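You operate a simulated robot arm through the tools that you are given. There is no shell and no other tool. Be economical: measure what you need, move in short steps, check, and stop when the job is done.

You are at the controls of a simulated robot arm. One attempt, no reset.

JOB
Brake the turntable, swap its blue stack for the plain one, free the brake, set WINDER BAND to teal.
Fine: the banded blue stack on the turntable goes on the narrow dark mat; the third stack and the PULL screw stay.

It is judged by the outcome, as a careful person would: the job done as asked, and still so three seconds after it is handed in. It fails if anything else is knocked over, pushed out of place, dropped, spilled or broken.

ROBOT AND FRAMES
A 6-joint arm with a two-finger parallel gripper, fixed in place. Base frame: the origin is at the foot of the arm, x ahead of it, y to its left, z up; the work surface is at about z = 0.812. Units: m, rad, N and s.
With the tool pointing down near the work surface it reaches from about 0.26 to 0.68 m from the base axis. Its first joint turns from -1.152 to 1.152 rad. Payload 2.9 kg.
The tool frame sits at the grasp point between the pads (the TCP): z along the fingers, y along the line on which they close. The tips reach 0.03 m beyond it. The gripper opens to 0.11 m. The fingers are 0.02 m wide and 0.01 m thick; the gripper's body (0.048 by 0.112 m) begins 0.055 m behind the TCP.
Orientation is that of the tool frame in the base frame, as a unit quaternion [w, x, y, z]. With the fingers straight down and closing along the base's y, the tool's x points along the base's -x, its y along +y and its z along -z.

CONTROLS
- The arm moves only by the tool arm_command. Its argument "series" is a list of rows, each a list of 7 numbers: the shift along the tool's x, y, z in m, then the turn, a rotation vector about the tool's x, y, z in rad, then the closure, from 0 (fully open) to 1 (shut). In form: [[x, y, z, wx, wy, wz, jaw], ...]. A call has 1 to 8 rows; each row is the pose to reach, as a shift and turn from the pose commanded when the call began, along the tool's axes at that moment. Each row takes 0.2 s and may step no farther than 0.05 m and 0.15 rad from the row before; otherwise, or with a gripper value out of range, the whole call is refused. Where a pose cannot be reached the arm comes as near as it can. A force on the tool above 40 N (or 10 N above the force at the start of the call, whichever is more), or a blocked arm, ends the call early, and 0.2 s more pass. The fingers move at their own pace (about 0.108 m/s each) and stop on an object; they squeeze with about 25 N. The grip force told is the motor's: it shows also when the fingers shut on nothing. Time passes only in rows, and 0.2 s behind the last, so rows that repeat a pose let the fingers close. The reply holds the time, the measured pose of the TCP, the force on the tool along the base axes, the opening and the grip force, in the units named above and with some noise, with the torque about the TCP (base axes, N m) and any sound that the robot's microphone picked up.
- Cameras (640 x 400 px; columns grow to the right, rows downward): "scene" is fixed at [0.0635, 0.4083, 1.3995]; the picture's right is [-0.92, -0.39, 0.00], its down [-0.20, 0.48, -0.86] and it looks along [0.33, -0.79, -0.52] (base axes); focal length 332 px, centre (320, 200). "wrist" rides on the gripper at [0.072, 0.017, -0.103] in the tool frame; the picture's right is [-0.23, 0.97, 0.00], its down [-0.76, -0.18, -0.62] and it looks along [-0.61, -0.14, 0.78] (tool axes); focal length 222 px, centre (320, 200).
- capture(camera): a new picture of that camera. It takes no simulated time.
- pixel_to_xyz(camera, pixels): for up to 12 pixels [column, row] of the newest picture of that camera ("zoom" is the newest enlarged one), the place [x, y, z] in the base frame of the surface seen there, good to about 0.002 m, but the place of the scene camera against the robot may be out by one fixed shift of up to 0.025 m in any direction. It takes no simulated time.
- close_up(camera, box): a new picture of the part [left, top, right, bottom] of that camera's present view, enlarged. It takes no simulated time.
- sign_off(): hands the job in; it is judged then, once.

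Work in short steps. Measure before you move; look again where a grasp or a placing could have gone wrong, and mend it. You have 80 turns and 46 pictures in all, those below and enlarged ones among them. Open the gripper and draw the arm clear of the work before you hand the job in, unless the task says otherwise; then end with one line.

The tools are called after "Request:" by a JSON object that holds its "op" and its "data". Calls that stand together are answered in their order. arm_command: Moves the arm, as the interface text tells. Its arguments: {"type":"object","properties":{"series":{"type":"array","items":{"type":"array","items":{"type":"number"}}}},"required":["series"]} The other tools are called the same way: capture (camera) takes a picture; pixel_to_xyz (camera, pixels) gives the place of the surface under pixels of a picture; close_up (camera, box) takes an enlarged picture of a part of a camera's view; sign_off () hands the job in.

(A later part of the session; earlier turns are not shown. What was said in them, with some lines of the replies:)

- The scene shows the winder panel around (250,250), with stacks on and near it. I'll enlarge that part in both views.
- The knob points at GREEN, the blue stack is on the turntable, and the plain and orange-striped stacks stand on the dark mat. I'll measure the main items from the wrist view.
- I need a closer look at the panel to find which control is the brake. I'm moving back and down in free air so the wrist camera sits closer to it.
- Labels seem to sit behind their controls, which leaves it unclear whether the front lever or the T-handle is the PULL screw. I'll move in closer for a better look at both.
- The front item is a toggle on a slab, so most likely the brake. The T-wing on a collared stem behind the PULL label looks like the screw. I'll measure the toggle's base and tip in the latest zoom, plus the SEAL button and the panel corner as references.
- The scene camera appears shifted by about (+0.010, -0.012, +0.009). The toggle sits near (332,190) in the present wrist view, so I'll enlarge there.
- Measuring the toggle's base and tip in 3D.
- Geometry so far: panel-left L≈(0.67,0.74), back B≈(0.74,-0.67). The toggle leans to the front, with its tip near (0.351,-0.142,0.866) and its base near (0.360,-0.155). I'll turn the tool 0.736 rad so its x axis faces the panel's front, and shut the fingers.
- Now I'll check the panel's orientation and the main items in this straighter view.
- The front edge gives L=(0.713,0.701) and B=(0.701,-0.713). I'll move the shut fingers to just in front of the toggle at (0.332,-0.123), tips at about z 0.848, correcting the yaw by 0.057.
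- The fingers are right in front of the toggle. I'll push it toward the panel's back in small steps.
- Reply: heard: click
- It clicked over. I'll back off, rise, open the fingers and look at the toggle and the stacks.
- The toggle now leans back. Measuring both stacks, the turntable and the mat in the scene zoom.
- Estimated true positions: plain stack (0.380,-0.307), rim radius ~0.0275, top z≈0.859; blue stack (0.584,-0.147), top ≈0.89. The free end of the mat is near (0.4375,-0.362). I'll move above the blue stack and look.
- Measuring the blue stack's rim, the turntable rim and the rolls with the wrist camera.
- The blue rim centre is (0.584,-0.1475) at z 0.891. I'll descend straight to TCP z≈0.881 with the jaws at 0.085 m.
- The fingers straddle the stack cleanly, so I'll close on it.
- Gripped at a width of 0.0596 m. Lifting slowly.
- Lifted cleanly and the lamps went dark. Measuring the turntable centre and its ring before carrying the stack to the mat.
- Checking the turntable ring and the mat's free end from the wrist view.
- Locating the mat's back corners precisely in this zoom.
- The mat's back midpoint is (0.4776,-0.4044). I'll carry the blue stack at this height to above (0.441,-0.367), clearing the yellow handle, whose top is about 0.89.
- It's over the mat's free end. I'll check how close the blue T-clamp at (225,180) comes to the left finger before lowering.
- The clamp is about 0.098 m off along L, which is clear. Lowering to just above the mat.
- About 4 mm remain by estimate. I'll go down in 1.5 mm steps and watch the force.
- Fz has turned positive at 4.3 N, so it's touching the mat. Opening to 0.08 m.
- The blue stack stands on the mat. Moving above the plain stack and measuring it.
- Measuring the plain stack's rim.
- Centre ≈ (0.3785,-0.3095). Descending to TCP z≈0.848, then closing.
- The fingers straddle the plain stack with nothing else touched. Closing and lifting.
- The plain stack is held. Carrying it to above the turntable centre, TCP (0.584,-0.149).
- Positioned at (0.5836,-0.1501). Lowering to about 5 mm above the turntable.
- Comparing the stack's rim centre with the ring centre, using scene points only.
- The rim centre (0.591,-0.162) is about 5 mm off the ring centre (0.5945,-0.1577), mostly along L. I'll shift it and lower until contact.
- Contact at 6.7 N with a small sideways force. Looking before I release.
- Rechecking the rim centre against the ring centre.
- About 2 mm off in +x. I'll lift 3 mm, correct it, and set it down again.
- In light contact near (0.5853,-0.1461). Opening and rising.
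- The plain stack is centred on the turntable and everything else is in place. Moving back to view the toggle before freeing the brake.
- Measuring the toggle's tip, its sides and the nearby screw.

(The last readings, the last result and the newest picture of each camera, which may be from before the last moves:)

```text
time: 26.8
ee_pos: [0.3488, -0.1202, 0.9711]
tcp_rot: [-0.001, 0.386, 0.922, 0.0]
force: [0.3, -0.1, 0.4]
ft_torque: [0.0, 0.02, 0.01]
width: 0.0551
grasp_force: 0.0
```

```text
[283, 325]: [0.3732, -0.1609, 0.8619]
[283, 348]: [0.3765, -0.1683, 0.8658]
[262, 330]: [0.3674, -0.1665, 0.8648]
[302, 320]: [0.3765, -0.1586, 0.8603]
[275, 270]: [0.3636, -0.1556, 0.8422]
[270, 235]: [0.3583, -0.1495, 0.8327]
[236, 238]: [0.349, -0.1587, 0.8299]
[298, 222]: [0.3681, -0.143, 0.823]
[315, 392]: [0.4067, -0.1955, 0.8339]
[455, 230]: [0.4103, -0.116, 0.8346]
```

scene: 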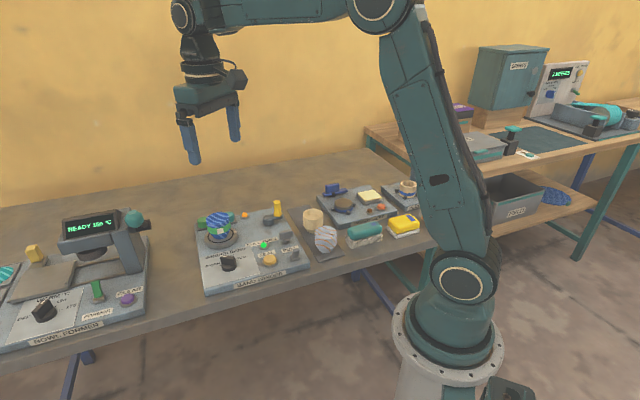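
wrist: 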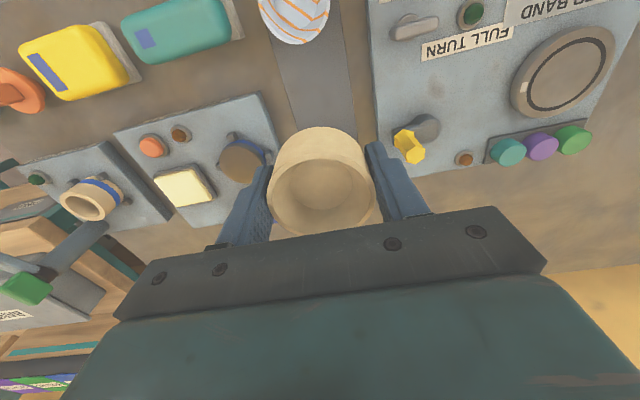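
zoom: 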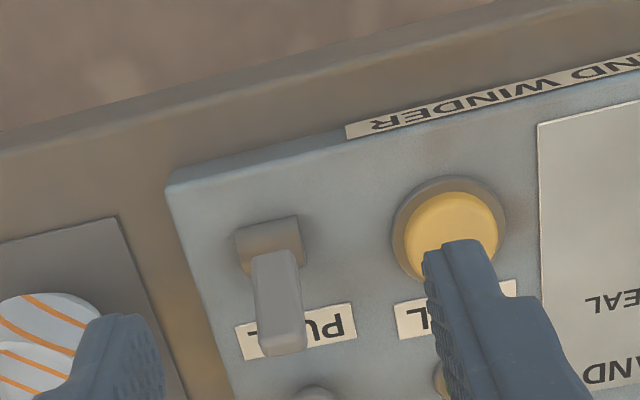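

The tip is at about (0.375,-0.165,0.866), 12 mm wide. I'll straddle it along L with the tips at z≈0.846, grip it, then draw it to the front.

Request:
{"op": "arm_command", "data": {"series": [[-0.025, -0.0064, 0, 0, 0, 0, 0.5], [-0.0503, -0.0128, 0, 0, 0, 0, 0.5], [-0.0503, -0.0128, 0.04, 0, 0, 0, 0.5], [-0.0503, -0.0128, 0.08, 0, 0, 0, 0.5], [-0.0503, -0.0128, 0.095, 0, 0, 0, 0.5]]}}

Request:
{"op": "close_up", "data": {"camera": "scene", "box": [250, 205, 330, 265]}}

```text
time: 28.0
ee_pos: [0.3749, -0.1648, 0.8767]
tcp_rot: [0.0, 0.386, 0.923, 0.0]
force: [-0.4, 0.5, -0.1]
ft_torque: [0.04, 0.01, -0.01]
width: 0.0548
grasp_force: 0.0
```

```text
6.67 times, centred on (290, 235) of scene
```

zoom: 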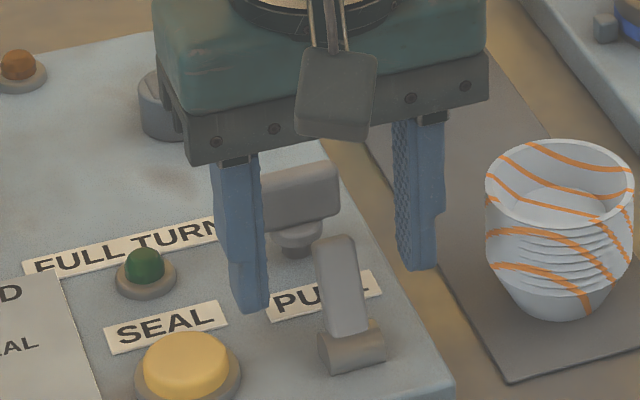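

The lever is centred between the fingers. Gripping it lightly and drawing it 0.03 m toward the front.

Request:
{"op": "arm_command", "data": {"series": [[0, 0, 0, 0, 0, 0, 0.9], [0, 0, 0, 0, 0, 0, 0.9], [0.01, 0, -0.002, 0, 0, 0, 0.9], [0.02, 0, -0.002, 0, 0, 0, 0.9], [0.028, 0, 0, 0, 0, 0, 0.9]]}}

Request:
{"op": "close_up", "data": {"camera": "scene", "box": [250, 205, 330, 265]}}

```text
time: 29.2
ee_pos: [0.3571, -0.1422, 0.878]
tcp_rot: [0.0, 0.384, 0.923, 0.002]
force: [-1.2, -0.2, 0.5]
ft_torque: [0.02, 0.04, 0.01]
width: 0.0111
grasp_force: 0.1
heard: click
```

```text
6.67 times, centred on (290, 235) of scene
```

zoom: 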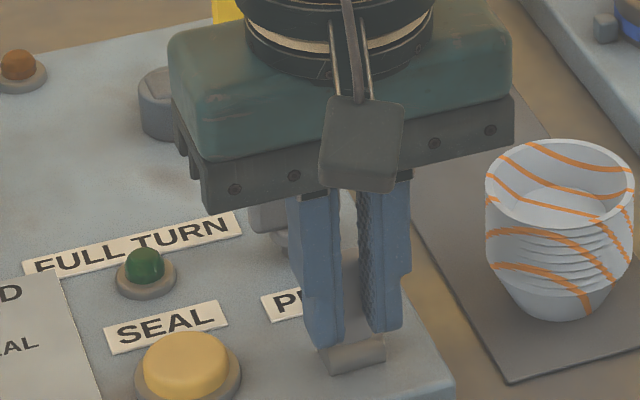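

It clicked. Opening, rising, and moving to view the knob.

Request:
{"op": "arm_command", "data": {"series": [[0, 0, 0, 0, 0, 0, 0.5], [0, 0, 0, 0, 0, 0, 0.5], [0, 0, -0.04, 0, 0, 0, 0.5], [0, 0, -0.08, 0, 0, 0, 0.5], [0.0, 0.045, -0.09, 0, 0, 0, 0.5], [0.0, 0.09, -0.1, 0, 0, 0, 0.5], [0.0, 0.12, -0.1, 0, 0, 0, 0.3]]}}

Request:
{"op": "capture", "data": {"camera": "wrist"}}

Request:
{"op": "close_up", "data": {"camera": "scene", "box": [190, 200, 310, 290]}}

```text
time: 30.8
ee_pos: [0.4407, -0.0601, 0.9798]
tcp_rot: [0.0, 0.387, 0.922, 0.0]
force: [1.0, -0.2, 1.0]
ft_torque: [-0.01, 0.04, -0.04]
width: 0.0766
grasp_force: 0.0
```

```text
8 pictures are left
```

wrist: 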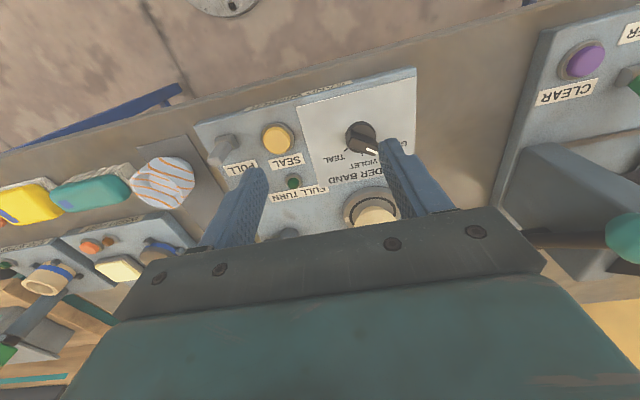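

```text
4.44 times, centred on (250, 245) of scene
```

zoom: 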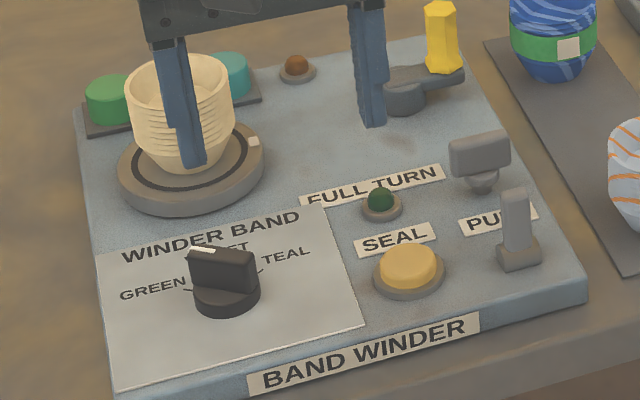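

The lamps stay dark. Next I'll enlarge the knob for its pointer angle and check the toggle tip in the scene zoom.

Request:
{"op": "pixel_to_xyz", "data": {"camera": "zoom", "pixels": [[515, 193], [512, 215], [520, 255], [203, 250], [240, 255], [253, 262], [225, 262], [262, 271], [188, 290], [228, 300]]}}

Request:
{"op": "close_up", "data": {"camera": "wrist", "box": [290, 70, 430, 190]}}

```text
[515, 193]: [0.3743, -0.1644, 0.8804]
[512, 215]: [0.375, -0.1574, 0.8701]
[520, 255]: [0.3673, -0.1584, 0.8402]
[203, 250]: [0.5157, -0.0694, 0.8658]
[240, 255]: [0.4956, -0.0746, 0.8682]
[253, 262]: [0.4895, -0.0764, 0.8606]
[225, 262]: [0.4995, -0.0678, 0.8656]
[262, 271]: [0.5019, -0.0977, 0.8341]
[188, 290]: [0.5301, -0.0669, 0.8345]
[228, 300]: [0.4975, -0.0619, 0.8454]
```

```text
3.33 times, centred on (360, 130) of wrist
```

zoom: 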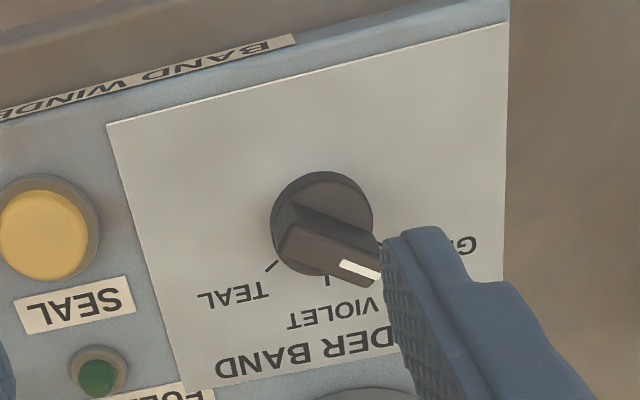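

The toggle tip reads (0.364,-0.153) after correction, about upright, so it isn't back in its original front position. I'll push it the rest of the way. First I'll measure the knob from this zoom.

Request:
{"op": "pixel_to_xyz", "data": {"camera": "zoom", "pixels": [[345, 262], [372, 275], [300, 240], [330, 235], [290, 215], [345, 222], [325, 175], [372, 215], [276, 205], [270, 267], [327, 281], [380, 242]]}}

Request:
{"op": "arm_command", "data": {"series": [[-0.01, -0.031, 0, 0, 0, 0, 1], [-0.019, -0.062, 0, 0, 0, 0, 1], [-0.0285, -0.093, 0.01, 0, 0, 0, 1], [-0.0378, -0.1239, 0.02, 0, 0, 0, 1], [-0.0378, -0.1239, 0.06, 0, 0, 0, 1], [-0.0378, -0.1239, 0.098, 0, 0, 0, 1]]}}

Request:
{"op": "close_up", "data": {"camera": "scene", "box": [250, 205, 330, 265]}}

```text
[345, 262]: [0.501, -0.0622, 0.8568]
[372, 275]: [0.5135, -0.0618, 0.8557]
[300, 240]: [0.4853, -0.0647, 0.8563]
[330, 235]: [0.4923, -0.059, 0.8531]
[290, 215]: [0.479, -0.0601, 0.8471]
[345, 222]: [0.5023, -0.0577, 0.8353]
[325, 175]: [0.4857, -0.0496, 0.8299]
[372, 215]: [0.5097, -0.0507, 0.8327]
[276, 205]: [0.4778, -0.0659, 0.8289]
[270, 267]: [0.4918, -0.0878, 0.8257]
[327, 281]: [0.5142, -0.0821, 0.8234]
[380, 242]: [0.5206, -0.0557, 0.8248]
```

```text
time: 32.2
ee_pos: [0.3784, -0.1715, 0.8809]
tcp_rot: [0.001, 0.386, 0.923, 0.0]
force: [-0.2, 0.4, 0.8]
ft_torque: [0.01, -0.03, 0.03]
width: 0.0001
grasp_force: 24.9
```

```text
6.67 times, centred on (290, 235) of scene
```

zoom: 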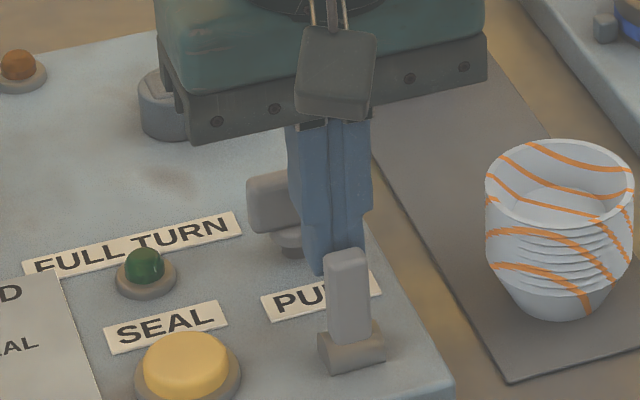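

The fingers are right behind the upright lever. Pushing it to the front.

Request:
{"op": "arm_command", "data": {"series": [[0.008, 0, 0, 0, 0, 0, 1], [0.016, 0, 0, 0, 0, 0, 1], [0.023, 0, 0, 0, 0, 0, 1], [0.029, 0, 0, 0, 0, 0, 1]]}}

Request:
{"op": "close_up", "data": {"camera": "scene", "box": [250, 205, 330, 265]}}

```text
time: 33.2
ee_pos: [0.3664, -0.1581, 0.8841]
tcp_rot: [0.011, 0.388, 0.922, -0.003]
force: [22.8, -33.1, 5.0]
ft_torque: [-0.98, -0.64, 0.05]
width: 0.0002
grasp_force: 25.0
```

```text
6.67 times, centred on (290, 235) of scene
```

zoom: 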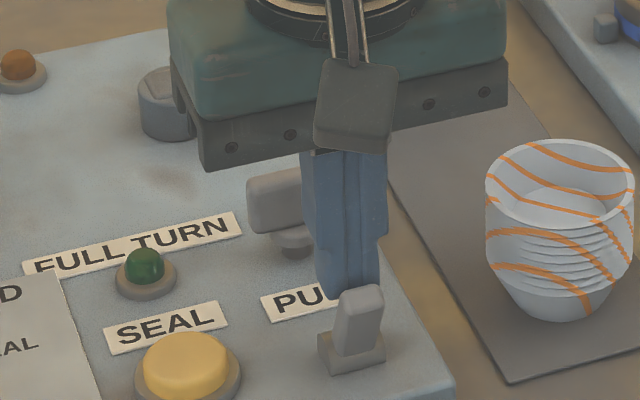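

The lever now leans to the front and is on its stop at about 40 N. Backing off, rising, and moving back toward the knob.

Request:
{"op": "arm_command", "data": {"series": [[0.008, 0, 0, 0, 0, 0, 1], [0.004, 0, 0, 0, 0, 0, 1], [0.004, 0, -0.04, 0, 0, 0, 1], [0.004, 0, -0.08, 0, 0, 0, 0.6], [0.01, 0.045, -0.09, 0, 0, 0, 0.5], [0.02, 0.09, -0.1, 0, 0, 0, 0.5]]}}

Request:
{"op": "close_up", "data": {"camera": "scene", "box": [190, 200, 310, 290]}}

```text
time: 33.5
ee_pos: [0.366, -0.1575, 0.8841]
tcp_rot: [0.017, 0.389, 0.921, -0.005]
force: [0.4, -1.3, 2.4]
ft_torque: [-0.02, -0.06, -0.01]
width: 0.0
grasp_force: 25.0
stopped in row 1: the force on the tool passed its limit at 53 N (the readings are from after the stop); the commanded pose is now the measured one
```

```text
4.44 times, centred on (250, 245) of scene
```

zoom: 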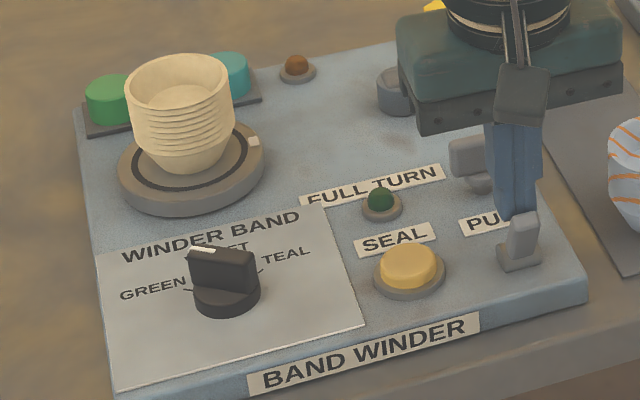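

I commanded the first row the wrong way, further into the stop, and the limit halted it. The force is now about zero. I'll back off toward the panel's back, rise, and undo the small tilt (0.035 rad about tool y).

Request:
{"op": "arm_command", "data": {"series": [[-0.006, 0, 0, 0, 0, 0, 1], [-0.01, 0, 0, 0.002, 0.018, -0.003, 1], [-0.01, 0, -0.04, 0.004, 0.035, -0.006, 1], [-0.01, 0, -0.08, 0.004, 0.035, -0.006, 0.6], [0.0, 0.045, -0.09, 0.004, 0.035, -0.006, 0.5], [0.01, 0.09, -0.1, 0.004, 0.035, -0.006, 0.5]]}}

Request:
{"op": "close_up", "data": {"camera": "scene", "box": [190, 200, 310, 290]}}

```text
time: 35.0
ee_pos: [0.4216, -0.0844, 0.9831]
tcp_rot: [-0.001, 0.386, 0.922, 0.001]
force: [0.1, 0.5, 0.2]
ft_torque: [0.0, 0.02, 0.02]
width: 0.0549
grasp_force: 0.1
```

```text
4.44 times, centred on (250, 245) of scene
```

zoom: 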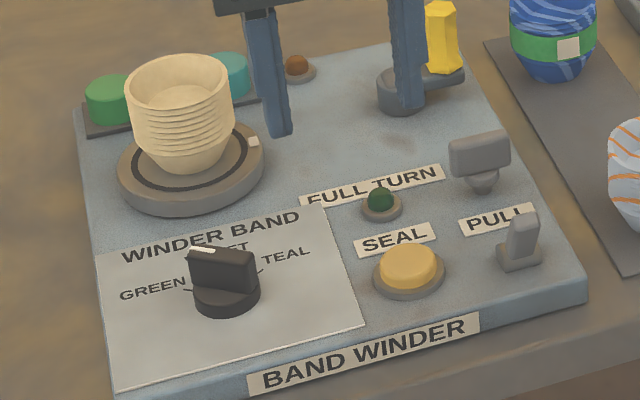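

The toggle is back at its original front lean, so the brake is free. Knob: centre ≈ (0.497,-0.0635), bar at about +14.5° (GREEN), with VIOLET at -45.5° and TEAL at -105.5°. I'll move above it, turning the tool -1.047 rad so the fingers straddle the bar.

Request:
{"op": "arm_command", "data": {"series": [[-0.006, 0.01, 0, 0, 0, -0.14, 0.5], [-0.012, 0.022, 0, 0, 0, -0.28, 0.5], [-0.018, 0.034, 0, 0, 0, -0.42, 0.5], [-0.025, 0.046, 0, 0, 0, -0.57, 0.5], [-0.032, 0.058, 0, 0, 0, -0.72, 0.5], [-0.038, 0.0684, 0, 0, 0, -0.87, 0.5], [-0.038, 0.0684, 0.015, 0, 0, -1.0, 0.5], [-0.038, 0.0684, 0.03, 0, 0, -1.047, 0.5]]}}

```text
time: 36.8
ee_pos: [0.4949, -0.0627, 0.9553]
tcp_rot: [-0.001, -0.128, 0.992, 0.001]
force: [-0.8, -1.0, -0.3]
ft_torque: [0.0, -0.01, -0.01]
width: 0.055
grasp_force: 0.0
```

The yaw is right. The bar has about 20 mm of margin on each side, so I'll descend to TCP z≈0.872 and close on it.

Request:
{"op": "arm_command", "data": {"series": [[-0.0017, -0.0013, 0.03, 0, 0, 0, 0.5], [-0.0017, -0.0013, 0.06, 0, 0, 0, 0.5], [-0.0017, -0.0013, 0.083, 0, 0, 0, 0.5], [-0.0017, -0.0013, 0.083, 0, 0, 0, 0.7], [-0.0017, -0.0013, 0.083, 0, 0, 0, 1], [-0.0017, -0.0013, 0.083, 0, 0, 0, 1]]}}

```text
time: 38.1
ee_pos: [0.4959, -0.0649, 0.8706]
tcp_rot: [-0.001, -0.128, 0.992, 0.002]
force: [-4.2, 19.7, -0.8]
ft_torque: [-0.05, -0.26, -0.89]
width: 0.0142
grasp_force: 44.9
```

Gripped at a width of 0.0142 m, with 20 N sideways and some torque. I'll ease it by shifting 3 mm along tool y and turning slightly the way I'm going.

Request:
{"op": "arm_command", "data": {"series": [[0, 0.0015, 0, 0, 0, 0.05, 1], [0, 0.003, 0, 0, 0, 0.1, 1]]}}

```text
time: 38.8
ee_pos: [0.4959, -0.0635, 0.8692]
tcp_rot: [-0.001, -0.074, 0.997, 0.0]
force: [1.3, -1.9, -6.8]
ft_torque: [0.08, 0.66, 0.01]
width: 0.0126
grasp_force: 45.0
```

The forces have relaxed, with the bar at about 8.5°. Turning clockwise, first 0.95 rad.

Request:
{"op": "arm_command", "data": {"series": [[0, 0, 0, 0, 0, 0.12, 1], [0, 0, 0, 0, 0, 0.24, 1], [0, 0, 0, 0, 0, 0.36, 1], [0, 0, 0, 0, 0, 0.48, 1], [0, 0, 0, 0, 0, 0.6, 1], [0, 0, 0, 0, 0, 0.72, 1], [0, 0, 0, 0, 0, 0.84, 1], [0, 0, 0, 0, 0, 0.95, 1]]}}

```text
time: 40.5
ee_pos: [0.4977, -0.062, 0.8708]
tcp_rot: [-0.001, 0.388, 0.921, 0.001]
force: [3.1, -1.8, -33.6]
ft_torque: [-0.49, -0.6, 0.04]
width: 0.0126
grasp_force: 44.6
```

The yaw is now 45.7° (bar near VIOLET). Something is pulling the tool down at 34 N, so I'll lower the commanded height 3 mm to relax it.

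Request:
{"op": "arm_command", "data": {"series": [[0, 0, 0.0015, 0, 0, 0, 1], [0, 0, 0.003, 0, 0, 0, 1]]}}

```text
time: 41.1
ee_pos: [0.4967, -0.0617, 0.8709]
tcp_rot: [-0.001, 0.388, 0.922, 0.001]
force: [-7.7, 2.7, 5.8]
ft_torque: [1.0, 1.21, -0.04]
width: 0.0128
grasp_force: 45.5
```

Relaxed. I'll briefly open and regrip to shed the tilt torque.

Request:
{"op": "arm_command", "data": {"series": [[0, 0, 0.002, 0, 0, 0, 0.75], [0, 0, 0, 0, 0, 0, 0.75], [0, 0, 0, 0, 0, 0, 0.75], [0, 0, 0, 0, 0, 0, 1], [0, 0, 0, 0, 0, 0, 1]]}}

```text
time: 42.4
ee_pos: [0.4974, -0.0609, 0.8682]
tcp_rot: [0.0, 0.388, 0.922, 0.0]
force: [0.5, -0.2, 2.5]
ft_torque: [-0.09, -0.01, 0.02]
width: 0.0127
grasp_force: 45.6
```

Clean grip with the bar at -45.7°. Turning on to TEAL, half first.

Request:
{"op": "arm_command", "data": {"series": [[0, 0, 0, 0, 0, 0.12, 1], [0, 0, 0, 0, 0, 0.24, 1], [0, 0, 0, 0, 0, 0.36, 1], [0, 0, 0, 0, 0, 0.48, 1], [0, 0, 0, 0, 0, 0.55, 1]]}}

```text
time: 43.5
ee_pos: [0.4982, -0.0613, 0.8684]
tcp_rot: [0.001, 0.624, 0.781, 0.001]
force: [16.9, 2.1, -6.1]
ft_torque: [-0.29, -0.24, 0.04]
width: 0.0128
grasp_force: 45.6
```

Request:
{"op": "arm_command", "data": {"series": [[-0.001, 0, 0, 0, 0, 0.12, 1], [-0.001, 0, 0, 0, 0, 0.24, 1], [-0.001, 0, 0, 0, 0, 0.36, 1], [-0.001, 0, 0, 0, 0, 0.45, 1], [-0.001, 0, 0, 0, 0, 0.49, 1]]}}

```text
time: 44.8
ee_pos: [0.5, -0.0618, 0.8684]
tcp_rot: [0.0, 0.794, 0.608, 0.003]
force: [25.3, 11.1, -8.0]
ft_torque: [0.1, 0.04, 1.14]
width: 0.0145
grasp_force: 44.8
```

Width and torque rose again as they did at the GREEN end, so the bar is at the TEAL stop. Easing off slightly, opening, rising and looking.

Request:
{"op": "arm_command", "data": {"series": [[0, 0, 0, 0, 0, -0.07, 1], [0, 0, 0, 0, 0, -0.07, 0.6], [0, 0, 0, 0, 0, -0.07, 0.5], [0, 0, -0.03, 0, 0, -0.07, 0.5], [0, 0, -0.07, 0, 0, -0.07, 0.5], [0, 0, -0.11, 0, 0, -0.07, 0.5]]}}

Request:
{"op": "close_up", "data": {"camera": "scene", "box": [180, 175, 340, 295]}}

```text
time: 46.1
ee_pos: [0.4957, -0.0633, 0.9779]
tcp_rot: [0.0, 0.772, 0.635, -0.001]
force: [0.3, 0.0, -0.2]
ft_torque: [0.02, -0.03, 0.03]
width: 0.0551
grasp_force: 0.0
```

```text
3.33 times, centred on (260, 235) of scene
```

zoom: 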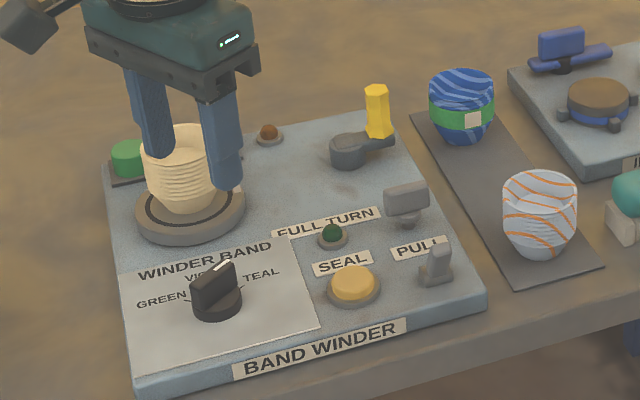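

The pointer now sweeps to the right toward TEAL. Measuring its angle against the TEAL tick.

Request:
{"op": "pixel_to_xyz", "data": {"camera": "zoom", "pixels": [[230, 261], [218, 270], [208, 277], [197, 287], [244, 285], [240, 288], [187, 301], [437, 246], [220, 305]]}}

```text
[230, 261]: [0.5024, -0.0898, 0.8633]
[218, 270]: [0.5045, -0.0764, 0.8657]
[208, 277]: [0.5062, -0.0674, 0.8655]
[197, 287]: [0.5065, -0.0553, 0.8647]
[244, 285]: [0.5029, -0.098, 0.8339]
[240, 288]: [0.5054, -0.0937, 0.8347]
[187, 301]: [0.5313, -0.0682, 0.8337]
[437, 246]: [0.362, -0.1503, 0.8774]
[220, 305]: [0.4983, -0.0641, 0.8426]
```

The bar reads -97° against the TEAL tick at about -98°, and the toggle tip matches its original position. Opening and drawing the arm clear upward.

Request:
{"op": "arm_command", "data": {"series": [[0, 0, -0.04, 0, 0, 0, 0.3], [0, 0, -0.08, 0, 0, 0, 0], [0, 0, -0.12, 0, 0, 0, 0], [0, 0, -0.16, 0, 0, 0, 0]]}}

Request:
{"op": "capture", "data": {"camera": "scene"}}

```text
time: 47.1
ee_pos: [0.4945, -0.0616, 1.1393]
tcp_rot: [-0.001, 0.773, 0.634, -0.001]
force: [0.1, 0.1, 0.2]
ft_torque: [0.0, -0.03, 0.01]
width: 0.1099
grasp_force: 0.0
```

```text
0 pictures are left
```

scene: 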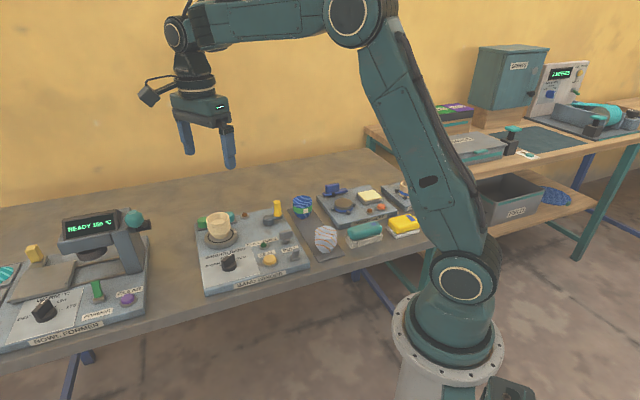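

The picture shows everything in place and the arm clear, so I'm handing it in.

Request:
{"op": "sign_off", "data": {}}

```text
The job is handed in.
```

The plain stack is on the turntable, the banded blue stack is on the dark mat, the brake lever (the unlabelled toggle, which I took to be the brake) is back in its original position, WINDER BAND is set to teal, and the third stack and the PULL screw were left alone.
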